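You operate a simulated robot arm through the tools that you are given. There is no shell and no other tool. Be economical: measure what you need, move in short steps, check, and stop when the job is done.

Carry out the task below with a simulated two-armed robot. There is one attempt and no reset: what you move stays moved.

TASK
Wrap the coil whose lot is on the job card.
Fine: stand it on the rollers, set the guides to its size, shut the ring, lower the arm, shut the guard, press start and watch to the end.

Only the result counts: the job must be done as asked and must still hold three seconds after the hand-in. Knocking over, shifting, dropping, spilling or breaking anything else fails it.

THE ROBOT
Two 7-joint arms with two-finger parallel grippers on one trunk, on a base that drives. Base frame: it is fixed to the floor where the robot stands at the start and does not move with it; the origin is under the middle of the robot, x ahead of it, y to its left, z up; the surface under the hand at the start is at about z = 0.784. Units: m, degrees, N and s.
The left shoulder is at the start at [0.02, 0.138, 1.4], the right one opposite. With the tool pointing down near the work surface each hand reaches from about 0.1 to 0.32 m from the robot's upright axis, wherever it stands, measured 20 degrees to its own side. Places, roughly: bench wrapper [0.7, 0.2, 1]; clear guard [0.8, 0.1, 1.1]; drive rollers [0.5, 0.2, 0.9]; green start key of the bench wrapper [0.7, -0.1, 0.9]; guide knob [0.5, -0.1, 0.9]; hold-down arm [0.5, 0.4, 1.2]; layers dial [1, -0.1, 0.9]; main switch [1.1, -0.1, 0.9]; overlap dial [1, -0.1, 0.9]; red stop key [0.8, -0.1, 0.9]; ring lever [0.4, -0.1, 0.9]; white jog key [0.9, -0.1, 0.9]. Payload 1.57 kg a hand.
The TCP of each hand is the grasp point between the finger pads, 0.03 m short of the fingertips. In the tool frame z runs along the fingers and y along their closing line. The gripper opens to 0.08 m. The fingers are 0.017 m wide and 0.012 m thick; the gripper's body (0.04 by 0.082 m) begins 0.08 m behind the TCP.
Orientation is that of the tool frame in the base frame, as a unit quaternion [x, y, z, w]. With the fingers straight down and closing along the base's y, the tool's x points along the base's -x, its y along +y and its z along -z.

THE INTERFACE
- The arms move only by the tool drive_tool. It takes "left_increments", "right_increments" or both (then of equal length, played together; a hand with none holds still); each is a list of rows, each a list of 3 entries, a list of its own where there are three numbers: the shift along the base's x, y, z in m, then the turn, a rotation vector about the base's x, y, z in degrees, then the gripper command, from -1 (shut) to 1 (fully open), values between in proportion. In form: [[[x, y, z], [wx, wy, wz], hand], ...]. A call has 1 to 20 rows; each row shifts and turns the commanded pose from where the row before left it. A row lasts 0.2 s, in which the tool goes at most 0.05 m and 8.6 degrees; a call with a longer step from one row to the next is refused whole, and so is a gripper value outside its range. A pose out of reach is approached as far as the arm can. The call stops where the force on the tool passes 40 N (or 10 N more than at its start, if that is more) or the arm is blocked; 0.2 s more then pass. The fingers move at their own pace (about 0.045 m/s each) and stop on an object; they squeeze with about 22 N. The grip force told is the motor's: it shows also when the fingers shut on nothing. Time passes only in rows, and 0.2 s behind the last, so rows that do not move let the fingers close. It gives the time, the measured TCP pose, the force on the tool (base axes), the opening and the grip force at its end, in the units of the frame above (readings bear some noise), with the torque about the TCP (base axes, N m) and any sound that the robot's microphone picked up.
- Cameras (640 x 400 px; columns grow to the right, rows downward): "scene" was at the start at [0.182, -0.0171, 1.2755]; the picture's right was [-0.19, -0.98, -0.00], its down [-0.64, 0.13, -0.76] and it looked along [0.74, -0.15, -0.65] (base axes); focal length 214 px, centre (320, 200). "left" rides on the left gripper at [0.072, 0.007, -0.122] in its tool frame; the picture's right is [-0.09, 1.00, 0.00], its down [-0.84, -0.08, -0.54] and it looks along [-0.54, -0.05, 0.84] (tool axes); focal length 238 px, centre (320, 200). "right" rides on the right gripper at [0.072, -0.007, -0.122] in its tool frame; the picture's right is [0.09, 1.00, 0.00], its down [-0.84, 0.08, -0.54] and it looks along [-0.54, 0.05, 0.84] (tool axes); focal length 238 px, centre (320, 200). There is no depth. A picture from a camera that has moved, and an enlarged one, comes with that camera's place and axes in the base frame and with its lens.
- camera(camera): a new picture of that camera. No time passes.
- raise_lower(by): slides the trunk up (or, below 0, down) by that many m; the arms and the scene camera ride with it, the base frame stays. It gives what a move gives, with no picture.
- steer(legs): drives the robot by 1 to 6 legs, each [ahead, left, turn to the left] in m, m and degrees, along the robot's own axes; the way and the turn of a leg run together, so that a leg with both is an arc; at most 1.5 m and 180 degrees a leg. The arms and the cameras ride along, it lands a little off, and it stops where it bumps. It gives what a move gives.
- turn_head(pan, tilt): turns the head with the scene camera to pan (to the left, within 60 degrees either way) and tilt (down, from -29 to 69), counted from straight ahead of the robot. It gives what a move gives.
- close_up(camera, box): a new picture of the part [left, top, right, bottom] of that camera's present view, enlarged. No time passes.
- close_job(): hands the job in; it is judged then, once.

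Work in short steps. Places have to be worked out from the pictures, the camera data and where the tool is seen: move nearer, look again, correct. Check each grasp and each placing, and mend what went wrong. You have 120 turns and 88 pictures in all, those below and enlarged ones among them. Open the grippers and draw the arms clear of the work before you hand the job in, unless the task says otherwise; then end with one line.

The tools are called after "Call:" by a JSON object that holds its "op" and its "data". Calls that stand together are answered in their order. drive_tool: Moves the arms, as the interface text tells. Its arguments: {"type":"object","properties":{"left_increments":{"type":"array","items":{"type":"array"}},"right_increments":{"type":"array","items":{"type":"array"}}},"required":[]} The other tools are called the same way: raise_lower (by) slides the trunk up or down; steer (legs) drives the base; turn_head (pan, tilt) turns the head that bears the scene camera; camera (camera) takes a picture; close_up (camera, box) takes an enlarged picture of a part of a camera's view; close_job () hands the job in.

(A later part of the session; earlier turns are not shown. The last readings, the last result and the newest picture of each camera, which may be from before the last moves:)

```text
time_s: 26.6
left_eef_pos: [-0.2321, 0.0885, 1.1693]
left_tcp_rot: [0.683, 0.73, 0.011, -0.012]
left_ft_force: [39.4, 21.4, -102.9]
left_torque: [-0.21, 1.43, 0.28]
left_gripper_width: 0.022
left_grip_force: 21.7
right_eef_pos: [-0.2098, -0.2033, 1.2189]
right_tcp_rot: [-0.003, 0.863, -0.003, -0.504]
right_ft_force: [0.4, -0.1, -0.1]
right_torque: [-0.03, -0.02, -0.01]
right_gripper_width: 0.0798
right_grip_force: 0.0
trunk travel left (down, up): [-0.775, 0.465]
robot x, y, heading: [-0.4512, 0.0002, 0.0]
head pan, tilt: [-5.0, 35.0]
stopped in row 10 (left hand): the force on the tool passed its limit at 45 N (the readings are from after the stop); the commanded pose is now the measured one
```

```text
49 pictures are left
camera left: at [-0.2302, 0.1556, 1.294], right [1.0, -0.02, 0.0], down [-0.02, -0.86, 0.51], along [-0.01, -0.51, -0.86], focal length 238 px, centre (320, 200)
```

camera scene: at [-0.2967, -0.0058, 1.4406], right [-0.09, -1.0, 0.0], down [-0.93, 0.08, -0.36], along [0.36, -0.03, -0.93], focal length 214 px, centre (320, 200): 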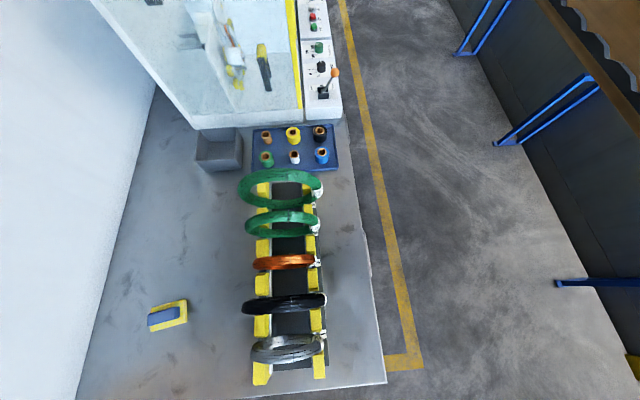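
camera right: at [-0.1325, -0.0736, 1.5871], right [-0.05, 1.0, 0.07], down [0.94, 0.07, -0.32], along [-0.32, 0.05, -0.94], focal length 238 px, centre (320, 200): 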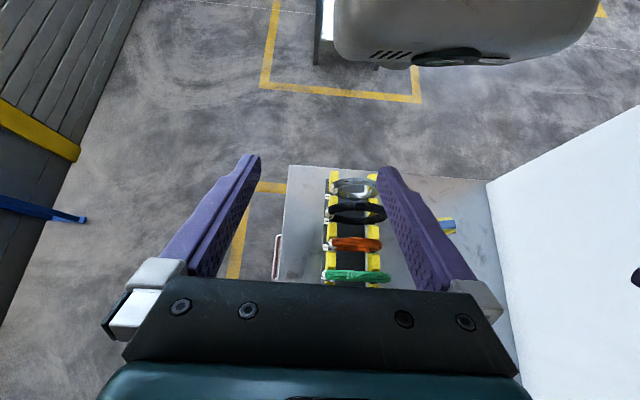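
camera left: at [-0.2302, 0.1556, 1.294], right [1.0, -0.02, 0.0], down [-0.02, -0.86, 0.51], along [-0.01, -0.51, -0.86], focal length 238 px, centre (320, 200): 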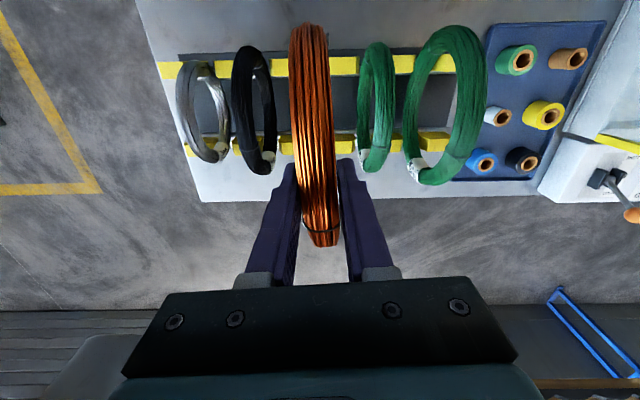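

The hand came against something above (likely the robot's own head/arm). I back down a bit and out forward; the coil is still held.

Call:
{"op": "drive_tool", "data": {"left_increments": [[[0, 0, -0.02], [0, 0, 0], -1], [[0, 0, -0.01], [0, 0, 0], -1], [[0, 0, 0], [0, 0, 0], -1]]}}

```text
time_s: 27.4
left_eef_pos: [-0.2262, 0.0889, 1.1414]
left_tcp_rot: [0.671, 0.741, 0.01, -0.008]
left_ft_force: [0.2, 0.4, -6.3]
left_torque: [-0.04, -0.03, 0.01]
left_gripper_width: 0.0216
left_grip_force: 22.1
right_eef_pos: [-0.2084, -0.2033, 1.2184]
right_tcp_rot: [-0.004, 0.863, -0.004, -0.505]
right_ft_force: [-0.2, 0.0, -0.7]
right_torque: [-0.02, -0.01, 0.0]
right_gripper_width: 0.0798
right_grip_force: 0.1
trunk travel left (down, up): [-0.775, 0.465]
robot x, y, heading: [-0.4522, 0.0005, 0.2]
head pan, tilt: [-5.0, 35.0]
```

Coil held, weight ≈0.6 kg (matches bare 160 mm). I check the tag with the right wrist camera.

Call:
{"op": "camera", "data": {"camera": "right"}}

```text
48 pictures are left
camera right: at [-0.1381, -0.2089, 1.3412], right [-0.05, 1.0, 0.08], down [0.88, 0.08, -0.46], along [-0.47, 0.04, -0.88], focal length 238 px, centre (320, 200)
```

right: 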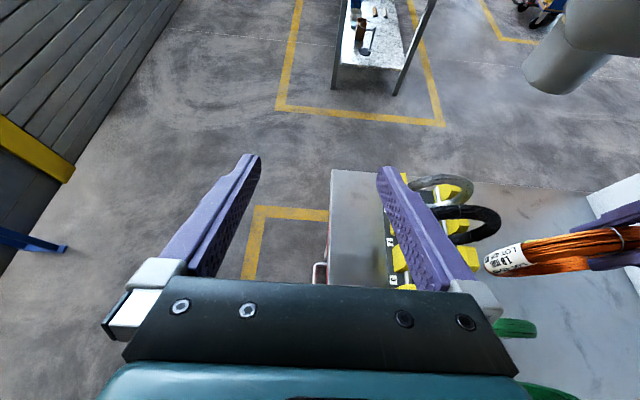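

Call:
{"op": "close_up", "data": {"camera": "right", "box": [480, 235, 540, 285]}}

```text
8.00 times, centred on (510, 260) of right
camera zoom: at [-0.1381, -0.2089, 1.3412], right [-0.05, 1.0, 0.08], down [0.88, 0.08, -0.46], along [-0.47, 0.04, -0.88], focal length 1907 px, centre (-1200, -280)
```

zoom: 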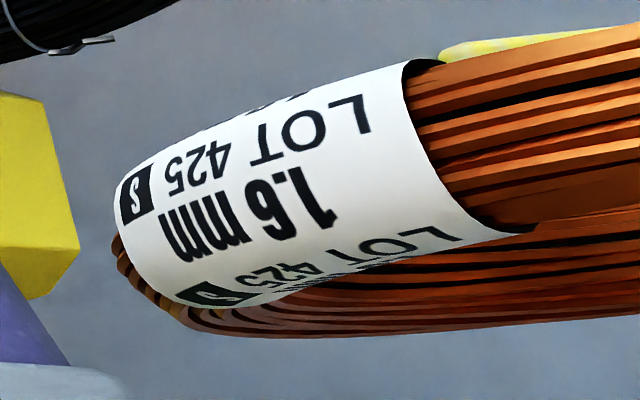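

Confirmed: LOT 425, size S. I raise the trunk 0.35 so the coil clears the guard's front wall (top ≈1.23), then drive forward.

Call:
{"op": "raise_lower", "data": {"by": 0.35}}

Call:
{"op": "steer", "data": {"legs": [[0.5, 0.11, 0]]}}

Call:
{"op": "turn_head", "data": {"pan": 10, "tilt": 69}}

Call:
{"op": "camera", "data": {"camera": "scene"}}

```text
time_s: 30.8
left_eef_pos: [-0.2257, 0.0894, 1.4913]
left_tcp_rot: [0.671, 0.741, 0.011, -0.01]
left_ft_force: [0.4, 0.1, -5.4]
left_torque: [-0.04, 0.0, -0.03]
left_gripper_width: 0.0218
left_grip_force: 22.4
right_eef_pos: [-0.208, -0.2036, 1.5686]
right_tcp_rot: [-0.003, 0.864, -0.004, -0.504]
right_ft_force: [0.4, -0.2, 0.3]
right_torque: [0.01, -0.03, 0.01]
right_gripper_width: 0.0799
right_grip_force: 0.1
trunk travel left (down, up): [-1.125, 0.115]
robot x, y, heading: [-0.4545, -0.0003, 0.1]
head pan, tilt: [-5.0, 35.0]
```

```text
time_s: 33.9
left_eef_pos: [0.2888, 0.1972, 1.4914]
left_tcp_rot: [0.675, 0.738, 0.012, -0.01]
left_ft_force: [-0.8, 0.4, -4.8]
left_torque: [-0.07, 0.01, 0.02]
left_gripper_width: 0.0218
left_grip_force: 22.0
right_eef_pos: [0.303, -0.0971, 1.5684]
right_tcp_rot: [0.001, 0.863, -0.001, -0.505]
right_ft_force: [1.3, -0.8, 0.2]
right_torque: [0.04, -0.01, -0.02]
right_gripper_width: 0.0799
right_grip_force: 0.0
trunk travel left (down, up): [-1.125, 0.115]
robot x, y, heading: [0.0618, 0.1087, -0.3]
head pan, tilt: [-5.0, 35.0]
```

```text
time_s: 34.9
left_eef_pos: [0.2878, 0.1963, 1.4915]
left_tcp_rot: [0.675, 0.737, 0.012, -0.009]
left_ft_force: [-0.3, -0.3, -5.5]
left_torque: [-0.06, -0.01, 0.0]
left_gripper_width: 0.0217
left_grip_force: 21.7
right_eef_pos: [0.3034, -0.0976, 1.5684]
right_tcp_rot: [0.002, 0.864, 0.0, -0.504]
right_ft_force: [-0.7, 0.3, 0.2]
right_torque: [0.03, 0.01, -0.05]
right_gripper_width: 0.08
right_grip_force: 0.1
trunk travel left (down, up): [-1.125, 0.115]
robot x, y, heading: [0.0612, 0.1079, -0.3]
head pan, tilt: [10.0, 68.8]
```

```text
46 pictures are left
camera scene: at [0.2157, 0.1158, 1.5905], right [0.17, -0.99, 0.0], down [-0.92, -0.16, -0.36], along [0.36, 0.06, -0.93], focal length 214 px, centre (320, 200)
```

scene: 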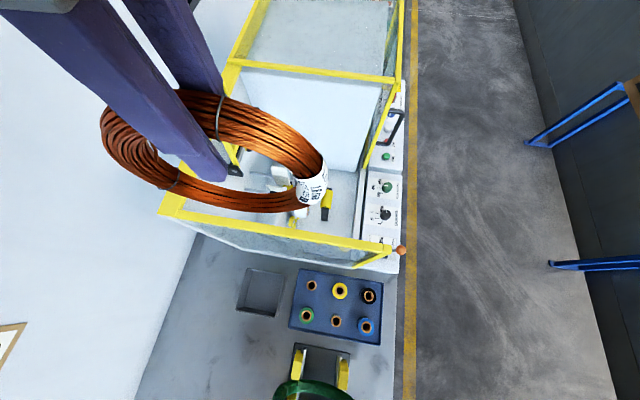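

The coil hides the ring from the head. I point the right tool straight down so its camera looks forward onto the rollers.

Call:
{"op": "drive_tool", "data": {"right_increments": [[[0, 0, 0], [0, -7.6, 0], 1], [[0, 0, 0], [0, -7.6, 0], 1], [[0, 0, 0], [0, -7.6, 0], 1], [[0, 0, 0], [0, -7.6, 0], 1], [[0, 0, 0], [0, -7.6, 0], 1], [[0, 0, 0], [0, -7.6, 0], 1], [[0, 0, 0], [0, -7.6, 0], 1], [[0, 0, 0], [0, -7.6, 0], 1]]}}

Call:
{"op": "camera", "data": {"camera": "right"}}

```text
time_s: 36.7
left_eef_pos: [0.288, 0.1964, 1.4902]
left_tcp_rot: [0.675, 0.737, 0.012, -0.011]
left_ft_force: [-0.2, 0.3, -5.2]
left_torque: [-0.02, -0.02, 0.0]
left_gripper_width: 0.022
left_grip_force: 22.5
right_eef_pos: [0.3032, -0.0973, 1.5681]
right_tcp_rot: [0.001, 1.0, -0.001, 0.004]
right_ft_force: [-0.4, 0.7, 0.3]
right_torque: [0.0, 0.03, -0.01]
right_gripper_width: 0.0801
right_grip_force: 0.1
trunk travel left (down, up): [-1.125, 0.115]
robot x, y, heading: [0.0579, 0.1116, -0.2]
head pan, tilt: [10.0, 68.8]
```

```text
45 pictures are left
camera right: at [0.2299, -0.1035, 1.69], right [-0.09, 1.0, 0.0], down [0.83, 0.07, 0.55], along [0.55, 0.05, -0.84], focal length 238 px, centre (320, 200)
```

right: 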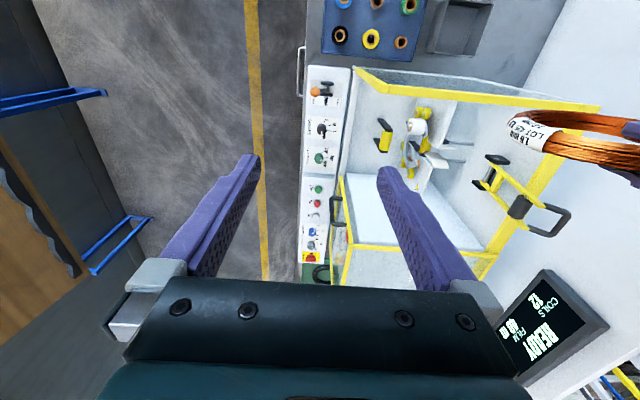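

Excellent view of everything. I enlarge the ring and rollers.

Call:
{"op": "close_up", "data": {"camera": "right", "box": [365, 90, 485, 190]}}

Call:
{"op": "close_up", "data": {"camera": "right", "box": [300, 60, 360, 270]}}

```text
4.00 times, centred on (425, 140) of right
camera zoom: at [0.2299, -0.1035, 1.69], right [-0.09, 1.0, 0.0], down [0.83, 0.07, 0.55], along [0.55, 0.05, -0.84], focal length 953 px, centre (-100, 440)
```

zoom: 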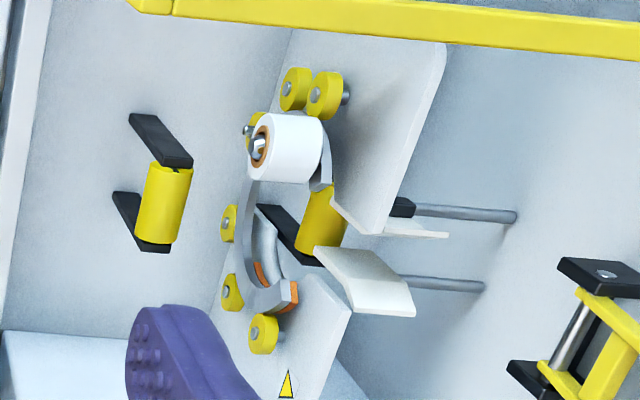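

```text
1.90 times, centred on (330, 165) of right
camera zoom: at [0.2299, -0.1035, 1.69], right [-0.09, 1.0, 0.0], down [0.83, 0.07, 0.55], along [0.55, 0.05, -0.84], focal length 454 px, centre (301, 267)
```

zoom: 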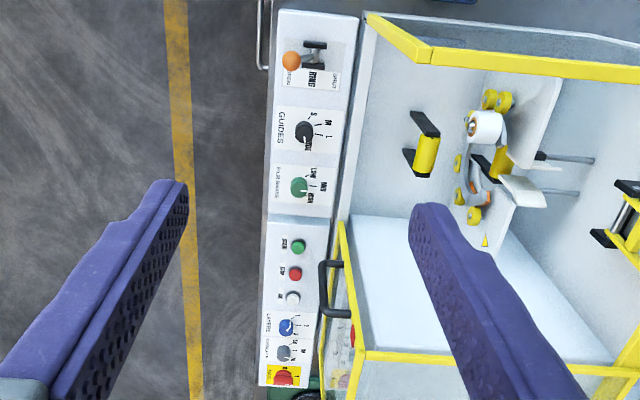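

Rollers appear at about (0.476, 0.136/0.27, 0.933). I zoom tighter on the ring opening.

Call:
{"op": "close_up", "data": {"camera": "right", "box": [400, 100, 476, 180]}}

```text
5.00 times, centred on (438, 140) of right
camera zoom: at [0.2299, -0.1035, 1.69], right [-0.09, 1.0, 0.0], down [0.83, 0.07, 0.55], along [0.55, 0.05, -0.84], focal length 1192 px, centre (-270, 500)
```

zoom: 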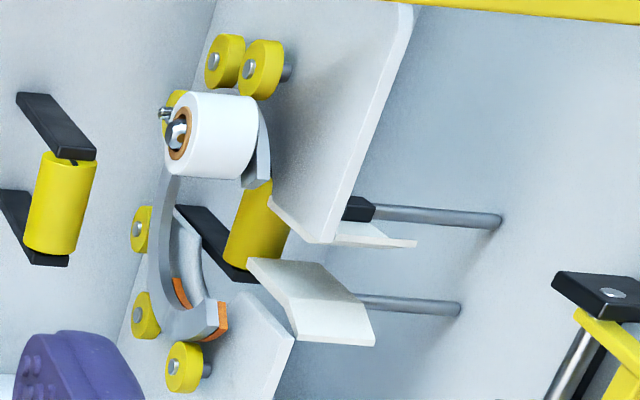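

The ring opens upward at x≈0.48, rollers at x≈0.475. I square the coil's yaw and drive forward so the coil is over the rollers.

Call:
{"op": "drive_tool", "data": {"left_increments": [[[0, 0, 0], [-1.9, 0, -4], -1], [[0, 0, 0], [0, 0, 0], -1]]}}

Call:
{"op": "steer", "data": {"legs": [[0.18, 0.007, 0]]}}

Call:
{"op": "camera", "data": {"camera": "left"}}

```text
time_s: 37.3
left_eef_pos: [0.2872, 0.1966, 1.4912]
left_tcp_rot: [0.7, 0.714, -0.001, 0.002]
left_ft_force: [-0.4, -0.3, -6.3]
left_torque: [-0.06, 0.0, 0.02]
left_gripper_width: 0.0218
left_grip_force: 22.4
right_eef_pos: [0.3042, -0.0977, 1.569]
right_tcp_rot: [0.001, 1.0, 0.0, 0.001]
right_ft_force: [-0.6, -0.6, 0.0]
right_torque: [-0.03, 0.0, -0.02]
right_gripper_width: 0.08
right_grip_force: 0.1
trunk travel left (down, up): [-1.125, 0.115]
robot x, y, heading: [0.0571, 0.1059, -0.4]
head pan, tilt: [10.0, 68.8]
```

```text
time_s: 38.8
left_eef_pos: [0.4677, 0.2019, 1.4898]
left_tcp_rot: [0.701, 0.713, -0.001, 0.002]
left_ft_force: [-0.4, 0.2, -5.9]
left_torque: [-0.02, -0.02, -0.02]
left_gripper_width: 0.0217
left_grip_force: 22.1
right_eef_pos: [0.4837, -0.0911, 1.5687]
right_tcp_rot: [0.001, 1.0, 0.0, 0.002]
right_ft_force: [0.4, -0.2, 0.2]
right_torque: [-0.01, 0.0, 0.01]
right_gripper_width: 0.0801
right_grip_force: 0.1
trunk travel left (down, up): [-1.125, 0.115]
robot x, y, heading: [0.2384, 0.1118, -0.3]
head pan, tilt: [10.0, 68.8]
```

```text
41 pictures are left
camera left: at [0.472, 0.2742, 1.6125], right [1.0, -0.07, 0.0], down [-0.06, -0.84, 0.55], along [-0.04, -0.54, -0.84], focal length 238 px, centre (320, 200)
```

left: 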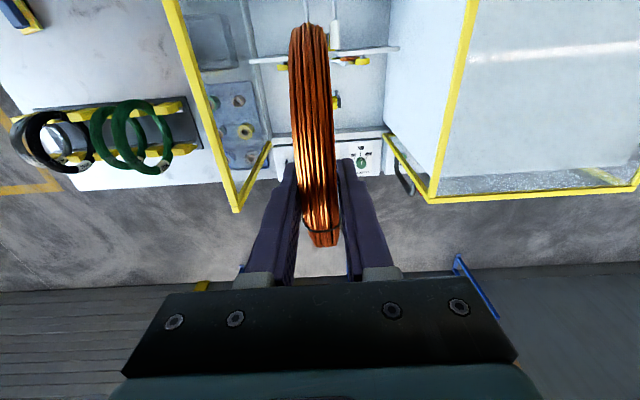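

The guide neck shows at x≈0.476. I lower the trunk 0.15, shift the hand to x≈0.475 and go down partly, then look.

Call:
{"op": "raise_lower", "data": {"by": -0.15}}

Call:
{"op": "drive_tool", "data": {"left_increments": [[[0.007, 0.002, -0.03], [0, 0, 0], -1], [[0, 0, -0.03], [0, 0, 0], -1], [[0, 0, -0.03], [0, 0, 0], -1], [[0, 0, -0.03], [0, 0, 0], -1], [[0, 0, -0.03], [0, 0, 0], -1]]}}

Call:
{"op": "camera", "data": {"camera": "left"}}

Call:
{"op": "camera", "data": {"camera": "right"}}

```text
time_s: 40.5
left_eef_pos: [0.4681, 0.2027, 1.3417]
left_tcp_rot: [0.7, 0.714, -0.001, 0.002]
left_ft_force: [-0.6, 0.3, -5.5]
left_torque: [-0.07, 0.02, -0.01]
left_gripper_width: 0.022
left_grip_force: 22.0
right_eef_pos: [0.4837, -0.0914, 1.4195]
right_tcp_rot: [0.001, 1.0, -0.001, 0.001]
right_ft_force: [0.5, -1.2, 0.3]
right_torque: [0.04, -0.02, 0.0]
right_gripper_width: 0.0801
right_grip_force: 0.0
trunk travel left (down, up): [-0.975, 0.265]
robot x, y, heading: [0.2413, 0.1092, -0.2]
head pan, tilt: [10.0, 68.8]
```

```text
time_s: 41.7
left_eef_pos: [0.4754, 0.2043, 1.19]
left_tcp_rot: [0.7, 0.715, -0.001, 0.003]
left_ft_force: [0.0, -1.1, -6.0]
left_torque: [-0.03, 0.02, 0.02]
left_gripper_width: 0.0219
left_grip_force: 21.9
right_eef_pos: [0.482, -0.0912, 1.4183]
right_tcp_rot: [0.0, 1.0, 0.0, 0.002]
right_ft_force: [-0.1, -0.5, 0.3]
right_torque: [0.01, -0.02, -0.01]
right_gripper_width: 0.0801
right_grip_force: 0.1
trunk travel left (down, up): [-0.975, 0.265]
robot x, y, heading: [0.2413, 0.1137, -0.3]
head pan, tilt: [10.0, 68.8]
```

```text
40 pictures are left
camera left: at [0.4796, 0.2763, 1.312], right [1.0, -0.07, 0.0], down [-0.06, -0.84, 0.55], along [-0.04, -0.54, -0.84], focal length 238 px, centre (320, 200)
```

left: 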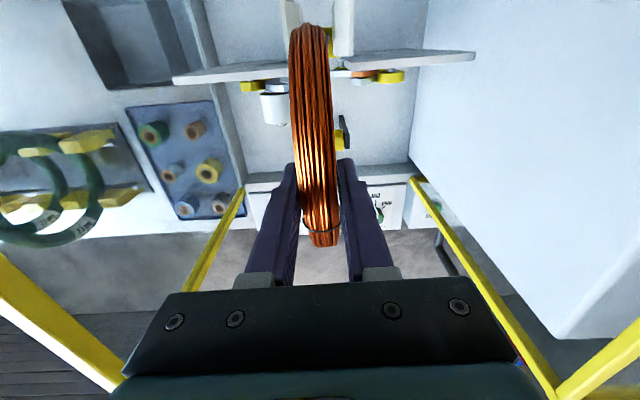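

```text
39 pictures are left
camera right: at [0.41, -0.0972, 1.54], right [-0.09, 1.0, 0.0], down [0.83, 0.08, 0.55], along [0.54, 0.05, -0.84], focal length 238 px, centre (320, 200)
```

right: 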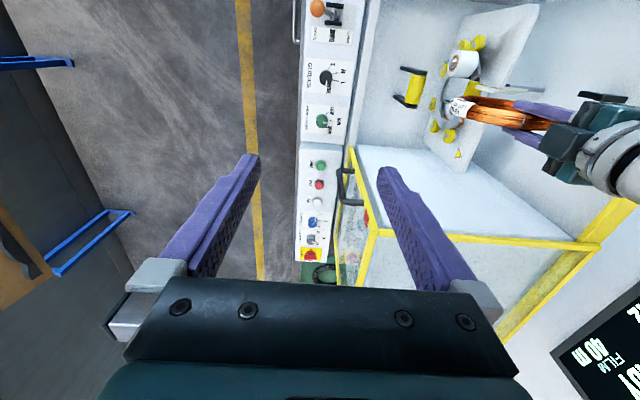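

The coil lines up with the guide gap to within a few mm. I trim +2 mm x, −2° yaw, and lower to z≈1.10.

Call:
{"op": "drive_tool", "data": {"left_increments": [[[0.002, 0, -0.015], [0, 0, -2], -1], [[0, 0, -0.015], [0, 0, 0], -1], [[0, 0, -0.015], [0, 0, 0], -1], [[0, 0, -0.015], [0, 0, 0], -1], [[0, 0, -0.015], [0, 0, 0], -1], [[0, 0, -0.013], [0, 0, 0], -1]]}}

Call:
{"op": "close_up", "data": {"camera": "right", "box": [380, 20, 580, 170]}}

```text
time_s: 43.1
left_eef_pos: [0.4777, 0.2057, 1.1024]
left_tcp_rot: [0.712, 0.702, -0.001, 0.002]
left_ft_force: [0.7, 0.3, -5.0]
left_torque: [-0.05, -0.01, 0.02]
left_gripper_width: 0.0219
left_grip_force: 21.8
right_eef_pos: [0.4838, -0.0913, 1.4189]
right_tcp_rot: [0.001, 1.0, 0.0, 0.002]
right_ft_force: [0.2, 0.2, -0.3]
right_torque: [-0.02, 0.01, -0.02]
right_gripper_width: 0.0802
right_grip_force: 0.2
trunk travel left (down, up): [-0.975, 0.265]
robot x, y, heading: [0.244, 0.1139, -0.2]
head pan, tilt: [10.0, 68.8]
```

```text
2.67 times, centred on (480, 95) of right
camera zoom: at [0.41, -0.0972, 1.54], right [-0.09, 1.0, 0.0], down [0.83, 0.08, 0.54], along [0.54, 0.05, -0.84], focal length 636 px, centre (-107, 480)
```

zoom: 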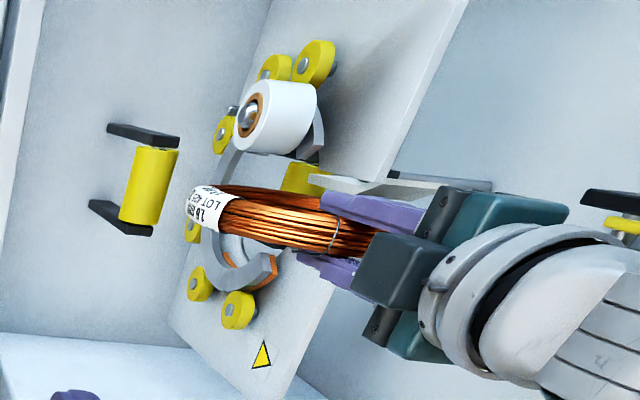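

The coil is inside the ring's opening, touching nothing. I lower in 5 mm steps until the rollers carry it.

Call:
{"op": "drive_tool", "data": {"left_increments": [[[0, 0, -0.006], [0, 0, 0], -1], [[0, 0, -0.006], [0, 0, 0], -1], [[0, 0, -0.006], [0, 0, 0], -1], [[0, 0, -0.004], [0, 0, 0], -1]]}}

```text
time_s: 44.1
left_eef_pos: [0.4762, 0.2056, 1.0804]
left_tcp_rot: [0.712, 0.702, -0.001, 0.001]
left_ft_force: [0.0, -0.5, -5.9]
left_torque: [-0.06, 0.01, 0.0]
left_gripper_width: 0.022
left_grip_force: 21.9
right_eef_pos: [0.4838, -0.0919, 1.4187]
right_tcp_rot: [0.002, 1.0, -0.001, 0.001]
right_ft_force: [0.1, -0.6, -0.2]
right_torque: [-0.03, -0.02, 0.0]
right_gripper_width: 0.0799
right_grip_force: 0.1
trunk travel left (down, up): [-0.975, 0.265]
robot x, y, heading: [0.2425, 0.1129, -0.4]
head pan, tilt: [10.0, 68.8]
```

Call:
{"op": "drive_tool", "data": {"left_increments": [[[0, 0, -0.004], [0, 0, 0], -1], [[0, 0, -0.004], [0, 0, 0], -1], [[0, 0, 0], [0, 0, 0], -1]]}}

```text
time_s: 44.9
left_eef_pos: [0.4778, 0.2053, 1.0716]
left_tcp_rot: [0.712, 0.702, -0.001, 0.001]
left_ft_force: [-0.2, -0.6, -5.0]
left_torque: [-0.04, -0.01, 0.0]
left_gripper_width: 0.0219
left_grip_force: 21.9
right_eef_pos: [0.4834, -0.0912, 1.418]
right_tcp_rot: [0.001, 1.0, 0.0, 0.002]
right_ft_force: [-0.2, -0.5, -0.4]
right_torque: [0.02, 0.02, -0.01]
right_gripper_width: 0.08
right_grip_force: 0.1
trunk travel left (down, up): [-0.975, 0.265]
robot x, y, heading: [0.2374, 0.1153, -0.2]
head pan, tilt: [10.0, 68.8]
```

Call:
{"op": "drive_tool", "data": {"left_increments": [[[0, 0, -0.004], [0, 0, 0], -1], [[0, 0, 0], [0, 0, 0], -1]]}}

Call:
{"op": "drive_tool", "data": {"left_increments": [[[0, 0, -0.004], [0, 0, 0], -1], [[0, 0, 0], [0, 0, 0], -1]]}}

Call:
{"op": "close_up", "data": {"camera": "right", "box": [380, 20, 580, 170]}}

```text
time_s: 45.5
left_eef_pos: [0.4763, 0.2048, 1.0679]
left_tcp_rot: [0.712, 0.702, -0.001, 0.002]
left_ft_force: [-0.7, 1.2, -5.0]
left_torque: [-0.01, 0.01, 0.01]
left_gripper_width: 0.0218
left_grip_force: 22.7
right_eef_pos: [0.4835, -0.0901, 1.4188]
right_tcp_rot: [0.001, 1.0, 0.001, 0.002]
right_ft_force: [-0.2, -0.1, -0.1]
right_torque: [0.02, 0.0, -0.02]
right_gripper_width: 0.08
right_grip_force: 0.0
trunk travel left (down, up): [-0.975, 0.265]
robot x, y, heading: [0.2399, 0.1163, -0.4]
head pan, tilt: [10.0, 68.8]
```

```text
time_s: 46.1
left_eef_pos: [0.475, 0.204, 1.065]
left_tcp_rot: [0.712, 0.702, 0.0, 0.004]
left_ft_force: [-1.0, -0.4, -5.4]
left_torque: [-0.03, -0.01, -0.04]
left_gripper_width: 0.0219
left_grip_force: 21.6
right_eef_pos: [0.4836, -0.0911, 1.4187]
right_tcp_rot: [0.001, 1.0, -0.001, 0.002]
right_ft_force: [-0.6, -0.2, 0.2]
right_torque: [0.02, 0.0, 0.02]
right_gripper_width: 0.0798
right_grip_force: 0.2
trunk travel left (down, up): [-0.975, 0.265]
robot x, y, heading: [0.2424, 0.1127, -0.3]
head pan, tilt: [10.0, 68.8]
```

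```text
2.67 times, centred on (480, 95) of right
camera zoom: at [0.41, -0.0972, 1.54], right [-0.09, 1.0, 0.0], down [0.83, 0.08, 0.54], along [0.54, 0.05, -0.84], focal length 636 px, centre (-107, 480)
```

zoom: 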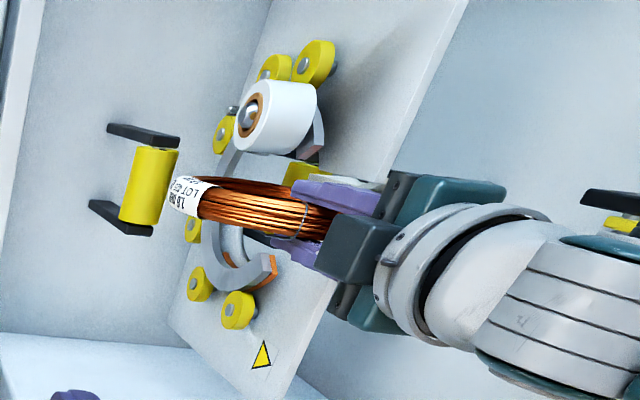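

Still hanging freely, weight fully on the hand; I keep lowering in small steps.

Call:
{"op": "drive_tool", "data": {"left_increments": [[[0, 0, -0.004], [0, 0, 0], -1], [[0, 0, 0], [0, 0, 0], -1]]}}

Call:
{"op": "drive_tool", "data": {"left_increments": [[[0, 0, -0.004], [0, 0, 0], -1], [[0, 0, 0], [0, 0, 0], -1]]}}

Call:
{"op": "drive_tool", "data": {"left_increments": [[[0, 0, -0.004], [0, 0, 0], -1], [[0, 0, 0], [0, 0, 0], -1]]}}

```text
time_s: 46.7
left_eef_pos: [0.473, 0.2028, 1.0611]
left_tcp_rot: [0.712, 0.702, 0.0, 0.004]
left_ft_force: [-0.5, 0.1, -5.3]
left_torque: [-0.05, -0.03, -0.02]
left_gripper_width: 0.0217
left_grip_force: 22.4
right_eef_pos: [0.4828, -0.0906, 1.419]
right_tcp_rot: [0.001, 1.0, 0.0, 0.002]
right_ft_force: [0.6, 1.0, 0.2]
right_torque: [0.0, 0.03, 0.01]
right_gripper_width: 0.08
right_grip_force: 0.0
trunk travel left (down, up): [-0.975, 0.265]
robot x, y, heading: [0.2405, 0.1163, -0.3]
head pan, tilt: [10.0, 68.8]
```

```text
time_s: 47.3
left_eef_pos: [0.472, 0.2043, 1.0586]
left_tcp_rot: [0.712, 0.702, 0.0, 0.004]
left_ft_force: [2.8, -0.3, -5.9]
left_torque: [-0.03, -0.05, -0.09]
left_gripper_width: 0.0218
left_grip_force: 21.9
left hand out of reach, approached as far as the arm can: row 1
right_eef_pos: [0.4847, -0.0908, 1.4183]
right_tcp_rot: [0.0, 1.0, 0.0, 0.001]
right_ft_force: [0.1, 0.0, 0.1]
right_torque: [-0.03, 0.02, 0.01]
right_gripper_width: 0.0799
right_grip_force: 0.0
trunk travel left (down, up): [-0.975, 0.265]
robot x, y, heading: [0.239, 0.1131, -0.4]
head pan, tilt: [10.0, 68.8]
```

```text
time_s: 47.9
left_eef_pos: [0.4718, 0.2054, 1.0537]
left_tcp_rot: [0.712, 0.702, 0.002, 0.004]
left_ft_force: [2.8, 0.4, -4.2]
left_torque: [0.03, -0.12, -0.22]
left_gripper_width: 0.0218
left_grip_force: 21.8
right_eef_pos: [0.4844, -0.0905, 1.4184]
right_tcp_rot: [0.001, 1.0, 0.0, 0.002]
right_ft_force: [0.1, -0.6, -0.3]
right_torque: [-0.01, -0.02, 0.0]
right_gripper_width: 0.0801
right_grip_force: 0.1
trunk travel left (down, up): [-0.975, 0.265]
robot x, y, heading: [0.2436, 0.1158, -0.4]
head pan, tilt: [10.0, 68.8]
```

The arm is at its reach limit and drifted −4 mm in x. I'll raise the hand slightly and use the trunk to lower instead.

Call:
{"op": "drive_tool", "data": {"left_increments": [[[0.002, 0, 0.01], [0, 0, 0], -1], [[0.003, 0, 0.01], [0, 0, 0], -1], [[0, 0, 0.01], [0, 0, 0], -1], [[0, 0, 0.01], [0, 0, 0], -1], [[0, 0, 0.01], [0, 0, 0], -1]]}}

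Call:
{"op": "raise_lower", "data": {"by": -0.04}}

```text
time_s: 49.1
left_eef_pos: [0.4757, 0.207, 1.1047]
left_tcp_rot: [0.712, 0.702, -0.002, 0.001]
left_ft_force: [-0.3, -0.6, -5.8]
left_torque: [0.0, 0.01, 0.0]
left_gripper_width: 0.0219
left_grip_force: 22.0
right_eef_pos: [0.4843, -0.0914, 1.4181]
right_tcp_rot: [0.002, 1.0, -0.002, 0.002]
right_ft_force: [0.1, 0.1, 0.5]
right_torque: [-0.02, -0.02, 0.03]
right_gripper_width: 0.08
right_grip_force: 0.0
trunk travel left (down, up): [-0.975, 0.265]
robot x, y, heading: [0.2414, 0.1141, -0.3]
head pan, tilt: [10.0, 68.8]
```

```text
time_s: 50.0
left_eef_pos: [0.4765, 0.2059, 1.0656]
left_tcp_rot: [0.713, 0.701, -0.001, 0.002]
left_ft_force: [0.0, 0.4, -5.8]
left_torque: [-0.08, -0.02, 0.0]
left_gripper_width: 0.0217
left_grip_force: 21.7
right_eef_pos: [0.4831, -0.0904, 1.378]
right_tcp_rot: [0.001, 1.0, -0.001, 0.001]
right_ft_force: [0.3, -0.3, 0.0]
right_torque: [0.01, -0.05, -0.01]
right_gripper_width: 0.0802
right_grip_force: 0.1
trunk travel left (down, up): [-0.935, 0.305]
robot x, y, heading: [0.2424, 0.1146, -0.3]
head pan, tilt: [10.0, 68.8]
```

Good; lower on by hand in small steps, watching the vertical force.

Call:
{"op": "drive_tool", "data": {"left_increments": [[[0, -0.001, -0.005], [0, 0, 0], -1], [[0, 0, -0.004], [0, 0, 0], -1], [[0, 0, 0], [0, 0, 0], -1]]}}

Call:
{"op": "drive_tool", "data": {"left_increments": [[[0, 0, -0.004], [0, 0, 0], -1], [[0, 0, 0], [0, 0, 0], -1]]}}

Call:
{"op": "drive_tool", "data": {"left_increments": [[[0, 0, -0.004], [0, 0, 0], -1], [[0, 0, 0], [0, 0, 0], -1]]}}

```text
time_s: 50.8
left_eef_pos: [0.4761, 0.2045, 1.0567]
left_tcp_rot: [0.712, 0.702, -0.002, 0.002]
left_ft_force: [-0.8, -0.8, -5.6]
left_torque: [-0.06, 0.02, 0.05]
left_gripper_width: 0.0219
left_grip_force: 21.6
right_eef_pos: [0.4832, -0.0909, 1.3786]
right_tcp_rot: [0.001, 1.0, -0.001, 0.001]
right_ft_force: [0.2, -0.4, 0.7]
right_torque: [0.01, 0.02, -0.01]
right_gripper_width: 0.08
right_grip_force: 0.1
trunk travel left (down, up): [-0.935, 0.305]
robot x, y, heading: [0.2384, 0.1138, -0.3]
head pan, tilt: [10.0, 68.8]
```

```text
time_s: 51.4
left_eef_pos: [0.4767, 0.2045, 1.0518]
left_tcp_rot: [0.712, 0.702, -0.002, 0.001]
left_ft_force: [-0.5, -0.1, -4.3]
left_torque: [-0.03, -0.02, 0.02]
left_gripper_width: 0.022
left_grip_force: 22.2
right_eef_pos: [0.4835, -0.0919, 1.3786]
right_tcp_rot: [0.001, 1.0, -0.001, 0.002]
right_ft_force: [-0.8, 0.0, -0.2]
right_torque: [0.0, 0.0, 0.02]
right_gripper_width: 0.0802
right_grip_force: 0.1
trunk travel left (down, up): [-0.935, 0.305]
robot x, y, heading: [0.2442, 0.1135, -0.4]
head pan, tilt: [10.0, 68.8]
```

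```text
time_s: 52.0
left_eef_pos: [0.4759, 0.2049, 1.049]
left_tcp_rot: [0.713, 0.702, -0.001, 0.002]
left_ft_force: [-0.6, 1.2, -5.9]
left_torque: [0.0, -0.01, -0.01]
left_gripper_width: 0.022
left_grip_force: 22.2
right_eef_pos: [0.4842, -0.0911, 1.378]
right_tcp_rot: [0.001, 1.0, -0.001, 0.002]
right_ft_force: [0.2, 0.8, 0.3]
right_torque: [-0.03, -0.02, 0.01]
right_gripper_width: 0.0798
right_grip_force: 0.1
trunk travel left (down, up): [-0.935, 0.305]
robot x, y, heading: [0.2425, 0.1119, -0.4]
head pan, tilt: [10.0, 68.8]
```

Call:
{"op": "drive_tool", "data": {"left_increments": [[[0, 0, -0.004], [0, 0, 0], -1], [[0, 0, 0], [0, 0, 0], -1]]}}

Call:
{"op": "drive_tool", "data": {"left_increments": [[[0, 0, -0.004], [0, 0, 0], -1], [[0, 0, 0], [0, 0, 0], -1]]}}

Call:
{"op": "close_up", "data": {"camera": "right", "box": [380, 20, 580, 170]}}

```text
time_s: 52.6
left_eef_pos: [0.4767, 0.2028, 1.0439]
left_tcp_rot: [0.713, 0.701, -0.001, 0.003]
left_ft_force: [0.3, -0.8, -1.7]
left_torque: [-0.03, -0.02, -0.03]
left_gripper_width: 0.0217
left_grip_force: 22.0
right_eef_pos: [0.4833, -0.0915, 1.3791]
right_tcp_rot: [0.001, 1.0, -0.002, 0.003]
right_ft_force: [0.2, -0.3, -0.1]
right_torque: [-0.04, 0.02, 0.0]
right_gripper_width: 0.0799
right_grip_force: 0.1
trunk travel left (down, up): [-0.935, 0.305]
robot x, y, heading: [0.2411, 0.1138, -0.2]
head pan, tilt: [10.0, 68.8]
```

```text
time_s: 53.2
left_eef_pos: [0.4777, 0.2032, 1.0405]
left_tcp_rot: [0.712, 0.702, -0.002, 0.003]
left_ft_force: [-1.0, -5.0, 16.9]
left_torque: [-0.09, 0.13, 0.11]
left_gripper_width: 0.0221
left_grip_force: 21.4
right_eef_pos: [0.484, -0.0924, 1.3791]
right_tcp_rot: [0.002, 1.0, -0.001, 0.002]
right_ft_force: [0.3, -0.2, 0.6]
right_torque: [0.0, -0.01, -0.03]
right_gripper_width: 0.0798
right_grip_force: 0.0
trunk travel left (down, up): [-0.935, 0.305]
robot x, y, heading: [0.2394, 0.1179, -0.4]
head pan, tilt: [10.0, 68.8]
```

```text
2.67 times, centred on (480, 95) of right
camera zoom: at [0.4103, -0.0975, 1.5004], right [-0.09, 1.0, 0.0], down [0.83, 0.08, 0.55], along [0.54, 0.05, -0.84], focal length 636 px, centre (-107, 480)
```

zoom: 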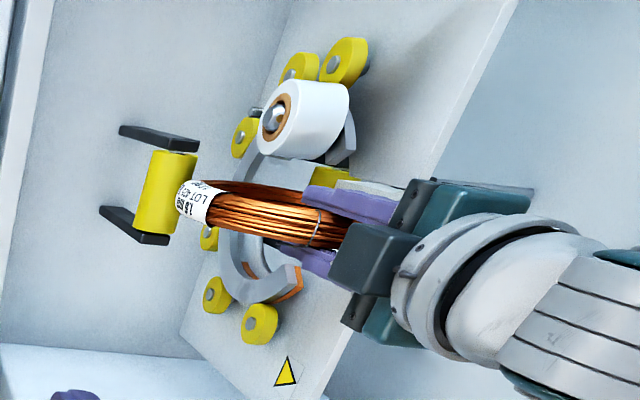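

The coil rests on the rollers now (slight press). I relieve the pressure and open the fingers just a little to see whether it stands.

Call:
{"op": "drive_tool", "data": {"left_increments": [[[-0.001, 0, 0.002], [0, 0, 0], -1], [[0, 0, 0], [0, 0, 0], -1], [[0, 0, 0], [0, 0, 0], -0.2], [[0, 0, 0], [0, 0, 0], -0.2], [[0, 0, 0], [0, 0, 0], -0.2]]}}

Call:
{"op": "camera", "data": {"camera": "left"}}

```text
time_s: 54.4
left_eef_pos: [0.4762, 0.2044, 1.0417]
left_tcp_rot: [0.713, 0.701, -0.001, 0.002]
left_ft_force: [0.0, 0.3, 0.5]
left_torque: [-0.03, -0.03, -0.03]
left_gripper_width: 0.0321
left_grip_force: 0.1
right_eef_pos: [0.4832, -0.092, 1.378]
right_tcp_rot: [0.001, 1.0, 0.0, 0.002]
right_ft_force: [0.7, 0.4, 1.0]
right_torque: [0.03, -0.01, 0.0]
right_gripper_width: 0.08
right_grip_force: 0.0
trunk travel left (down, up): [-0.935, 0.305]
robot x, y, heading: [0.2382, 0.1128, -0.4]
head pan, tilt: [10.0, 68.8]
```

```text
35 pictures are left
camera left: at [0.4831, 0.2764, 1.1639], right [0.99, -0.11, 0.0], down [-0.09, -0.83, 0.55], along [-0.06, -0.54, -0.84], focal length 238 px, centre (320, 200)
```

left: 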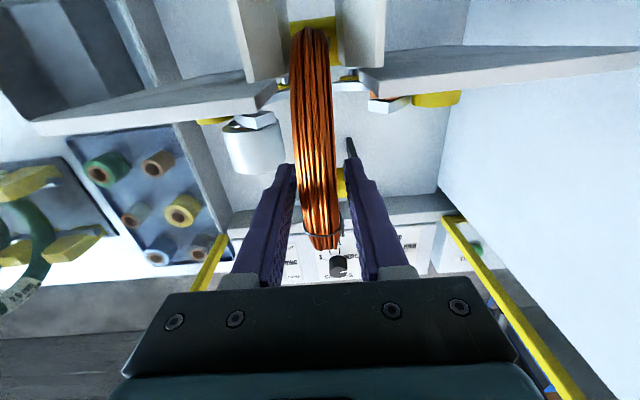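

The coil stands upright between the guides on the roller. I open wider and rise straight up.

Call:
{"op": "drive_tool", "data": {"left_increments": [[[0, 0, 0], [0, 0, 0], 0.2], [[0, 0, 0], [0, 0, 0], 0.5], [[0, 0, 0.01], [0, 0, 0], 0.6], [[0, 0, 0.02], [0, 0, 0], 0.6], [[0, 0, 0.03], [0, 0, 0], 0.6], [[0, 0, 0.03], [0, 0, 0], 0.6], [[0, 0, 0.03], [0, 0, 0], 0.6], [[0, 0, 0.03], [0, 0, 0], 0.6]]}}

Call:
{"op": "camera", "data": {"camera": "left"}}

```text
time_s: 56.2
left_eef_pos: [0.4749, 0.2028, 1.1941]
left_tcp_rot: [0.713, 0.701, -0.001, 0.001]
left_ft_force: [0.5, -0.3, 1.4]
left_torque: [-0.04, -0.02, -0.01]
left_gripper_width: 0.0641
left_grip_force: 0.1
right_eef_pos: [0.4846, -0.0908, 1.3787]
right_tcp_rot: [0.001, 1.0, 0.0, 0.002]
right_ft_force: [-0.5, 0.4, -0.4]
right_torque: [0.01, -0.03, 0.03]
right_gripper_width: 0.0798
right_grip_force: 0.0
trunk travel left (down, up): [-0.935, 0.305]
robot x, y, heading: [0.2395, 0.1123, -0.3]
head pan, tilt: [10.0, 68.8]
```

```text
34 pictures are left
camera left: at [0.4826, 0.2753, 1.3154], right [0.99, -0.11, 0.0], down [-0.09, -0.83, 0.55], along [-0.06, -0.54, -0.84], focal length 238 px, centre (320, 200)
```

left: 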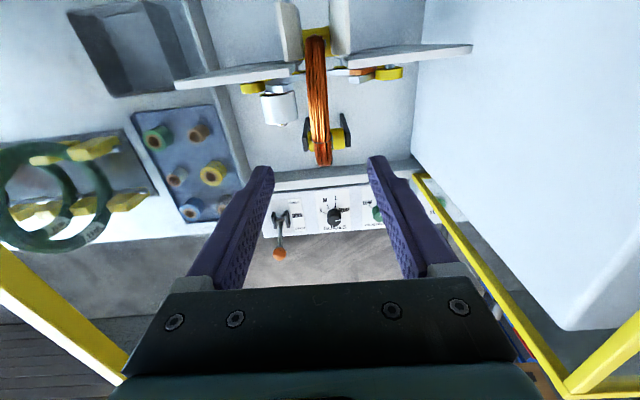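

It stands on both rollers. I zoom on the knob and lever.

Call:
{"op": "close_up", "data": {"camera": "left", "box": [265, 185, 395, 265]}}

```text
4.92 times, centred on (330, 225) of left
camera zoom: at [0.4826, 0.2753, 1.3154], right [0.99, -0.11, 0.0], down [-0.09, -0.83, 0.55], along [-0.06, -0.54, -0.84], focal length 1173 px, centre (271, 77)
```

zoom: 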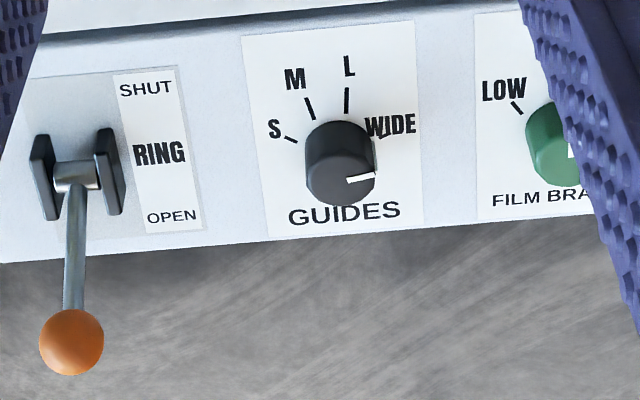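

Knob top is about (0.476, −0.079, 0.865), pointer at WIDE, S is about 140° counter-clockwise. I'll work the panel from the aisle facing +y: raise, sidestep, turn 90° left.

Call:
{"op": "raise_lower", "data": {"by": 0.2}}

Call:
{"op": "steer", "data": {"legs": [[0, -0.43, 0], [0, 0, 90]]}}

```text
time_s: 58.3
left_eef_pos: [0.4756, 0.2032, 1.3927]
left_tcp_rot: [0.712, 0.702, -0.001, 0.002]
left_ft_force: [0.1, 0.8, -1.1]
left_torque: [-0.01, -0.04, 0.0]
left_gripper_width: 0.0638
left_grip_force: 0.0
right_eef_pos: [0.4835, -0.0913, 1.5786]
right_tcp_rot: [0.001, 1.0, 0.0, 0.002]
right_ft_force: [0.0, 0.2, -0.3]
right_torque: [-0.03, -0.01, 0.01]
right_gripper_width: 0.0799
right_grip_force: 0.1
trunk travel left (down, up): [-1.135, 0.105]
robot x, y, heading: [0.2416, 0.1138, -0.5]
head pan, tilt: [10.0, 68.8]
```

```text
time_s: 64.8
left_eef_pos: [0.1441, -0.0764, 1.393]
left_tcp_rot: [-0.004, 1.0, 0.001, 0.002]
left_ft_force: [-0.7, -1.3, 0.0]
left_torque: [-0.02, -0.04, 0.03]
left_gripper_width: 0.0639
left_grip_force: 0.0
right_eef_pos: [0.4383, -0.0617, 1.5782]
right_tcp_rot: [0.716, -0.698, -0.001, -0.001]
right_ft_force: [0.8, -0.4, -0.1]
right_torque: [0.02, 0.04, 0.0]
right_gripper_width: 0.0799
right_grip_force: 0.1
trunk travel left (down, up): [-1.135, 0.105]
robot x, y, heading: [0.235, -0.3091, 91.2]
head pan, tilt: [10.0, 68.8]
```

I sidestep right so the right hand can reach the knob, then lower the trunk.

Call:
{"op": "steer", "data": {"legs": [[0, -0.155, 0]]}}

Call:
{"op": "raise_lower", "data": {"by": -0.3}}

Call:
{"op": "camera", "data": {"camera": "right"}}

```text
time_s: 66.2
left_eef_pos: [0.3021, -0.0741, 1.3924]
left_tcp_rot: [-0.005, 1.0, 0.0, 0.002]
left_ft_force: [-0.9, 0.3, -0.1]
left_torque: [0.01, 0.01, -0.01]
left_gripper_width: 0.0638
left_grip_force: 0.1
right_eef_pos: [0.5965, -0.0584, 1.5789]
right_tcp_rot: [0.715, -0.699, -0.001, -0.001]
right_ft_force: [0.2, 0.6, -0.1]
right_torque: [0.01, 0.02, -0.01]
right_gripper_width: 0.0799
right_grip_force: 0.0
trunk travel left (down, up): [-1.135, 0.105]
robot x, y, heading: [0.3995, -0.3046, 91.3]
head pan, tilt: [10.0, 68.8]
```

```text
time_s: 69.2
left_eef_pos: [0.3014, -0.0731, 1.0936]
left_tcp_rot: [-0.005, 1.0, 0.0, 0.002]
left_ft_force: [-0.6, 0.1, 0.9]
left_torque: [0.01, 0.0, 0.01]
left_gripper_width: 0.0641
left_grip_force: 0.0
right_eef_pos: [0.5967, -0.0579, 1.279]
right_tcp_rot: [0.715, -0.699, -0.003, -0.001]
right_ft_force: [0.5, -0.2, 0.0]
right_torque: [0.01, -0.02, 0.0]
right_gripper_width: 0.0801
right_grip_force: 0.0
trunk travel left (down, up): [-0.835, 0.405]
robot x, y, heading: [0.3998, -0.305, 91.4]
head pan, tilt: [10.0, 68.8]
```

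```text
32 pictures are left
camera right: at [0.6037, -0.13, 1.4], right [-0.99, -0.12, 0.0], down [-0.1, 0.83, 0.54], along [-0.06, 0.54, -0.84], focal length 238 px, centre (320, 200)
```

right: 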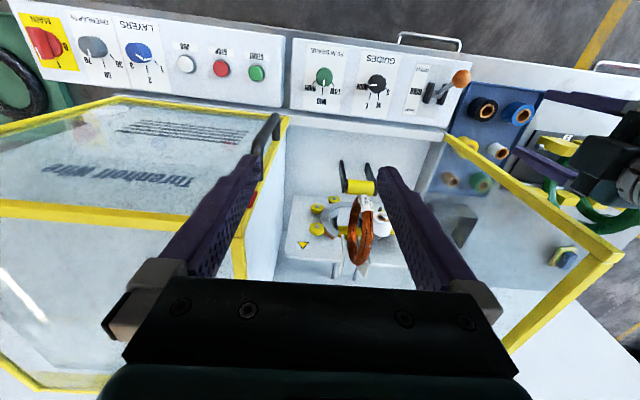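

Knob around (0.482, −0.08). I move the right hand above it and pre-turn it clockwise by 64° so that one grip can turn the knob 140° counter-clockwise.

Call:
{"op": "drive_tool", "data": {"right_increments": [[[-0.015, -0.003, -0.03], [0, 0, -8], 1], [[-0.015, -0.003, -0.03], [0, 0, -8], 1], [[-0.015, -0.003, -0.03], [0, 0, -8], 1], [[-0.015, -0.003, -0.03], [0, 0, -8], 1], [[-0.015, -0.003, -0.03], [0, 0, -8], 1], [[-0.015, -0.003, -0.03], [0, 0, -8], 1], [[-0.015, -0.002, -0.03], [0, 0, -8], 1], [[-0.01, -0.002, -0.03], [0, 0, -8], 1]]}}

Call:
{"op": "camera", "data": {"camera": "right"}}

```text
time_s: 71.0
left_eef_pos: [0.3028, -0.0735, 1.0939]
left_tcp_rot: [-0.004, 1.0, 0.001, 0.002]
left_ft_force: [0.3, 0.7, 0.5]
left_torque: [-0.03, -0.02, -0.01]
left_gripper_width: 0.0639
left_grip_force: 0.0
right_eef_pos: [0.4805, -0.0792, 1.0387]
right_tcp_rot: [-0.235, 0.972, 0.0, 0.002]
right_ft_force: [0.3, 1.4, 0.2]
right_torque: [-0.03, 0.02, -0.01]
right_gripper_width: 0.0799
right_grip_force: 0.1
trunk travel left (down, up): [-0.835, 0.405]
robot x, y, heading: [0.3963, -0.3082, 91.2]
head pan, tilt: [10.0, 68.8]
```

```text
31 pictures are left
camera right: at [0.4188, -0.1177, 1.1601], right [-0.54, 0.84, 0.0], down [0.71, 0.45, 0.54], along [0.46, 0.29, -0.84], focal length 238 px, centre (320, 200)
```

right: 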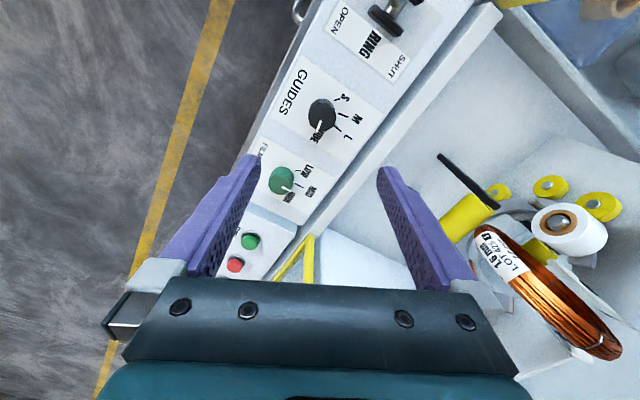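

The hand is centred on the knob; detents look 45° apart (WIDE 25°, L 70°, M 115°, S 160°). I descend and grip.

Call:
{"op": "drive_tool", "data": {"right_increments": [[[-0.001, -0.001, -0.03], [0, 0, 0], 0.6], [[0, 0, -0.03], [0, 0, 0], 0.6], [[0, 0, -0.03], [0, 0, 0], 0.6], [[0, 0, -0.03], [0, 0, 0], 0.6], [[0, 0, -0.02], [0, 0, 0], 0.6], [[0, 0, -0.02], [0, 0, 0], 0.6], [[0, 0, 0], [0, 0, 0], -1], [[0, 0, 0], [0, 0, 0], -1], [[0, 0, 0], [0, 0, 0], -1], [[0, 0, 0], [0, 0, 0], -1]]}}

Call:
{"op": "camera", "data": {"camera": "right"}}

```text
time_s: 73.2
left_eef_pos: [0.3018, -0.0721, 1.0935]
left_tcp_rot: [-0.006, 1.0, 0.002, 0.003]
left_ft_force: [-0.3, 0.2, 0.1]
left_torque: [0.01, 0.01, 0.0]
left_gripper_width: 0.0641
left_grip_force: 0.0
right_eef_pos: [0.477, -0.0783, 0.877]
right_tcp_rot: [-0.237, 0.971, 0.003, 0.001]
right_ft_force: [-4.8, 9.9, -5.2]
right_torque: [0.47, 0.4, 0.02]
right_gripper_width: 0.0332
right_grip_force: 33.3
trunk travel left (down, up): [-0.835, 0.405]
robot x, y, heading: [0.3996, -0.3034, 91.4]
head pan, tilt: [10.0, 68.8]
```

```text
30 pictures are left
camera right: at [0.4158, -0.1179, 0.9993], right [-0.54, 0.84, 0.01], down [0.71, 0.45, 0.54], along [0.46, 0.3, -0.84], focal length 238 px, centre (320, 200)
```

right: 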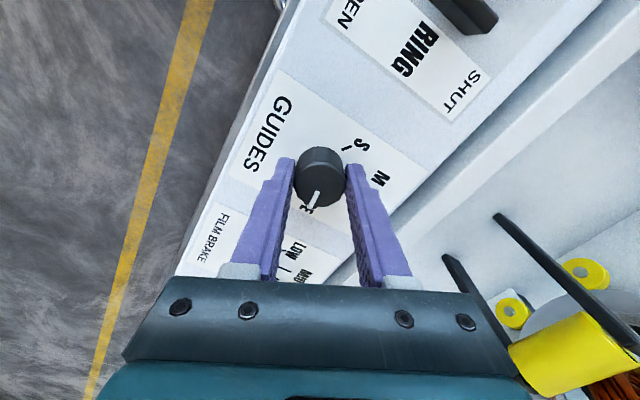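

Gripped on the knob. I ease the side force and turn counter-clockwise 67° first.

Call:
{"op": "drive_tool", "data": {"right_increments": [[[-0.001, 0.002, 0], [0, 0, 0], -1], [[0, 0, 0], [0, 0, 8.4], -1], [[0, 0, 0], [0, 0, 8.4], -1], [[0, 0, 0], [0, 0, 8.4], -1], [[0, 0, 0], [0, 0, 8.4], -1], [[0, 0, 0], [0, 0, 8.4], -1], [[0, 0, 0], [0, 0, 8.4], -1], [[0, 0, 0], [0, 0, 8.4], -1], [[0, 0, 0], [0, 0, 8.4], -1]]}}

```text
time_s: 75.2
left_eef_pos: [0.3017, -0.0735, 1.0939]
left_tcp_rot: [-0.005, 1.0, 0.001, 0.002]
left_ft_force: [0.4, -0.4, 0.2]
left_torque: [0.0, -0.01, 0.03]
left_gripper_width: 0.0641
left_grip_force: 0.0
right_eef_pos: [0.4798, -0.0792, 0.8777]
right_tcp_rot: [0.735, -0.678, 0.0, -0.003]
right_ft_force: [0.1, -2.9, 14.4]
right_torque: [0.3, 0.03, -0.09]
right_gripper_width: 0.033
right_grip_force: 40.9
trunk travel left (down, up): [-0.835, 0.405]
robot x, y, heading: [0.3971, -0.3085, 90.8]
head pan, tilt: [10.0, 68.8]
```

Turning fine. I continue another 67°.

Call:
{"op": "drive_tool", "data": {"right_increments": [[[0, 0, 0.001], [0, 0, 8.4], -1], [[0, 0, 0], [0, 0, 8.4], -1], [[0, 0, 0], [0, 0, 8.4], -1], [[0, 0, 0], [0, 0, 8.4], -1], [[0, 0, 0], [0, 0, 8.4], -1], [[0, 0, 0], [0, 0, 8.4], -1], [[0, 0, 0], [0, 0, 8.4], -1], [[0, 0, 0], [0, 0, 8.4], -1], [[0, 0, 0], [0, 0, 0], -1]]}}

Call:
{"op": "camera", "data": {"camera": "right"}}

```text
time_s: 77.2
left_eef_pos: [0.3026, -0.0734, 1.0923]
left_tcp_rot: [-0.006, 1.0, 0.001, 0.003]
left_ft_force: [-0.5, -0.2, -0.5]
left_torque: [0.01, -0.03, 0.01]
left_gripper_width: 0.0639
left_grip_force: 0.1
right_eef_pos: [0.4828, -0.0776, 0.8784]
right_tcp_rot: [0.988, -0.157, 0.0, -0.002]
right_ft_force: [9.7, 10.8, -31.8]
right_torque: [0.14, -0.58, -0.04]
right_gripper_width: 0.0333
right_grip_force: 41.4
trunk travel left (down, up): [-0.835, 0.405]
robot x, y, heading: [0.3968, -0.3062, 91.2]
head pan, tilt: [10.0, 68.8]
```

```text
29 pictures are left
camera right: at [0.5522, -0.094, 1.001], right [-0.22, -0.98, 0.0], down [-0.82, 0.18, 0.54], along [-0.53, 0.12, -0.84], focal length 238 px, centre (320, 200)
```

right: 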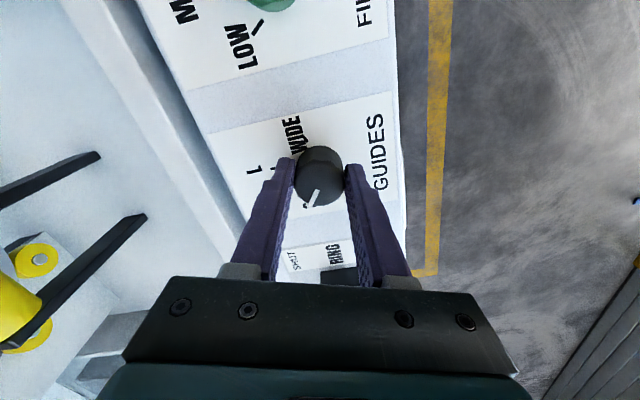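

The pointer seems near S; I zoom to check.

Call:
{"op": "close_up", "data": {"camera": "right", "box": [280, 130, 360, 230]}}

```text
4.00 times, centred on (320, 180) of right
camera zoom: at [0.5522, -0.094, 1.001], right [-0.22, -0.98, 0.0], down [-0.82, 0.18, 0.54], along [-0.53, 0.12, -0.84], focal length 953 px, centre (320, 280)
```

zoom: 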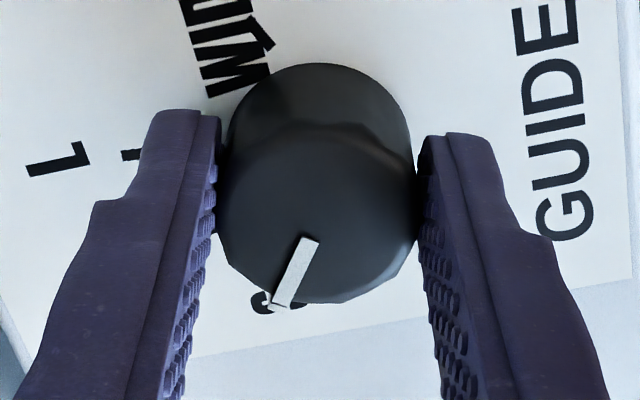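

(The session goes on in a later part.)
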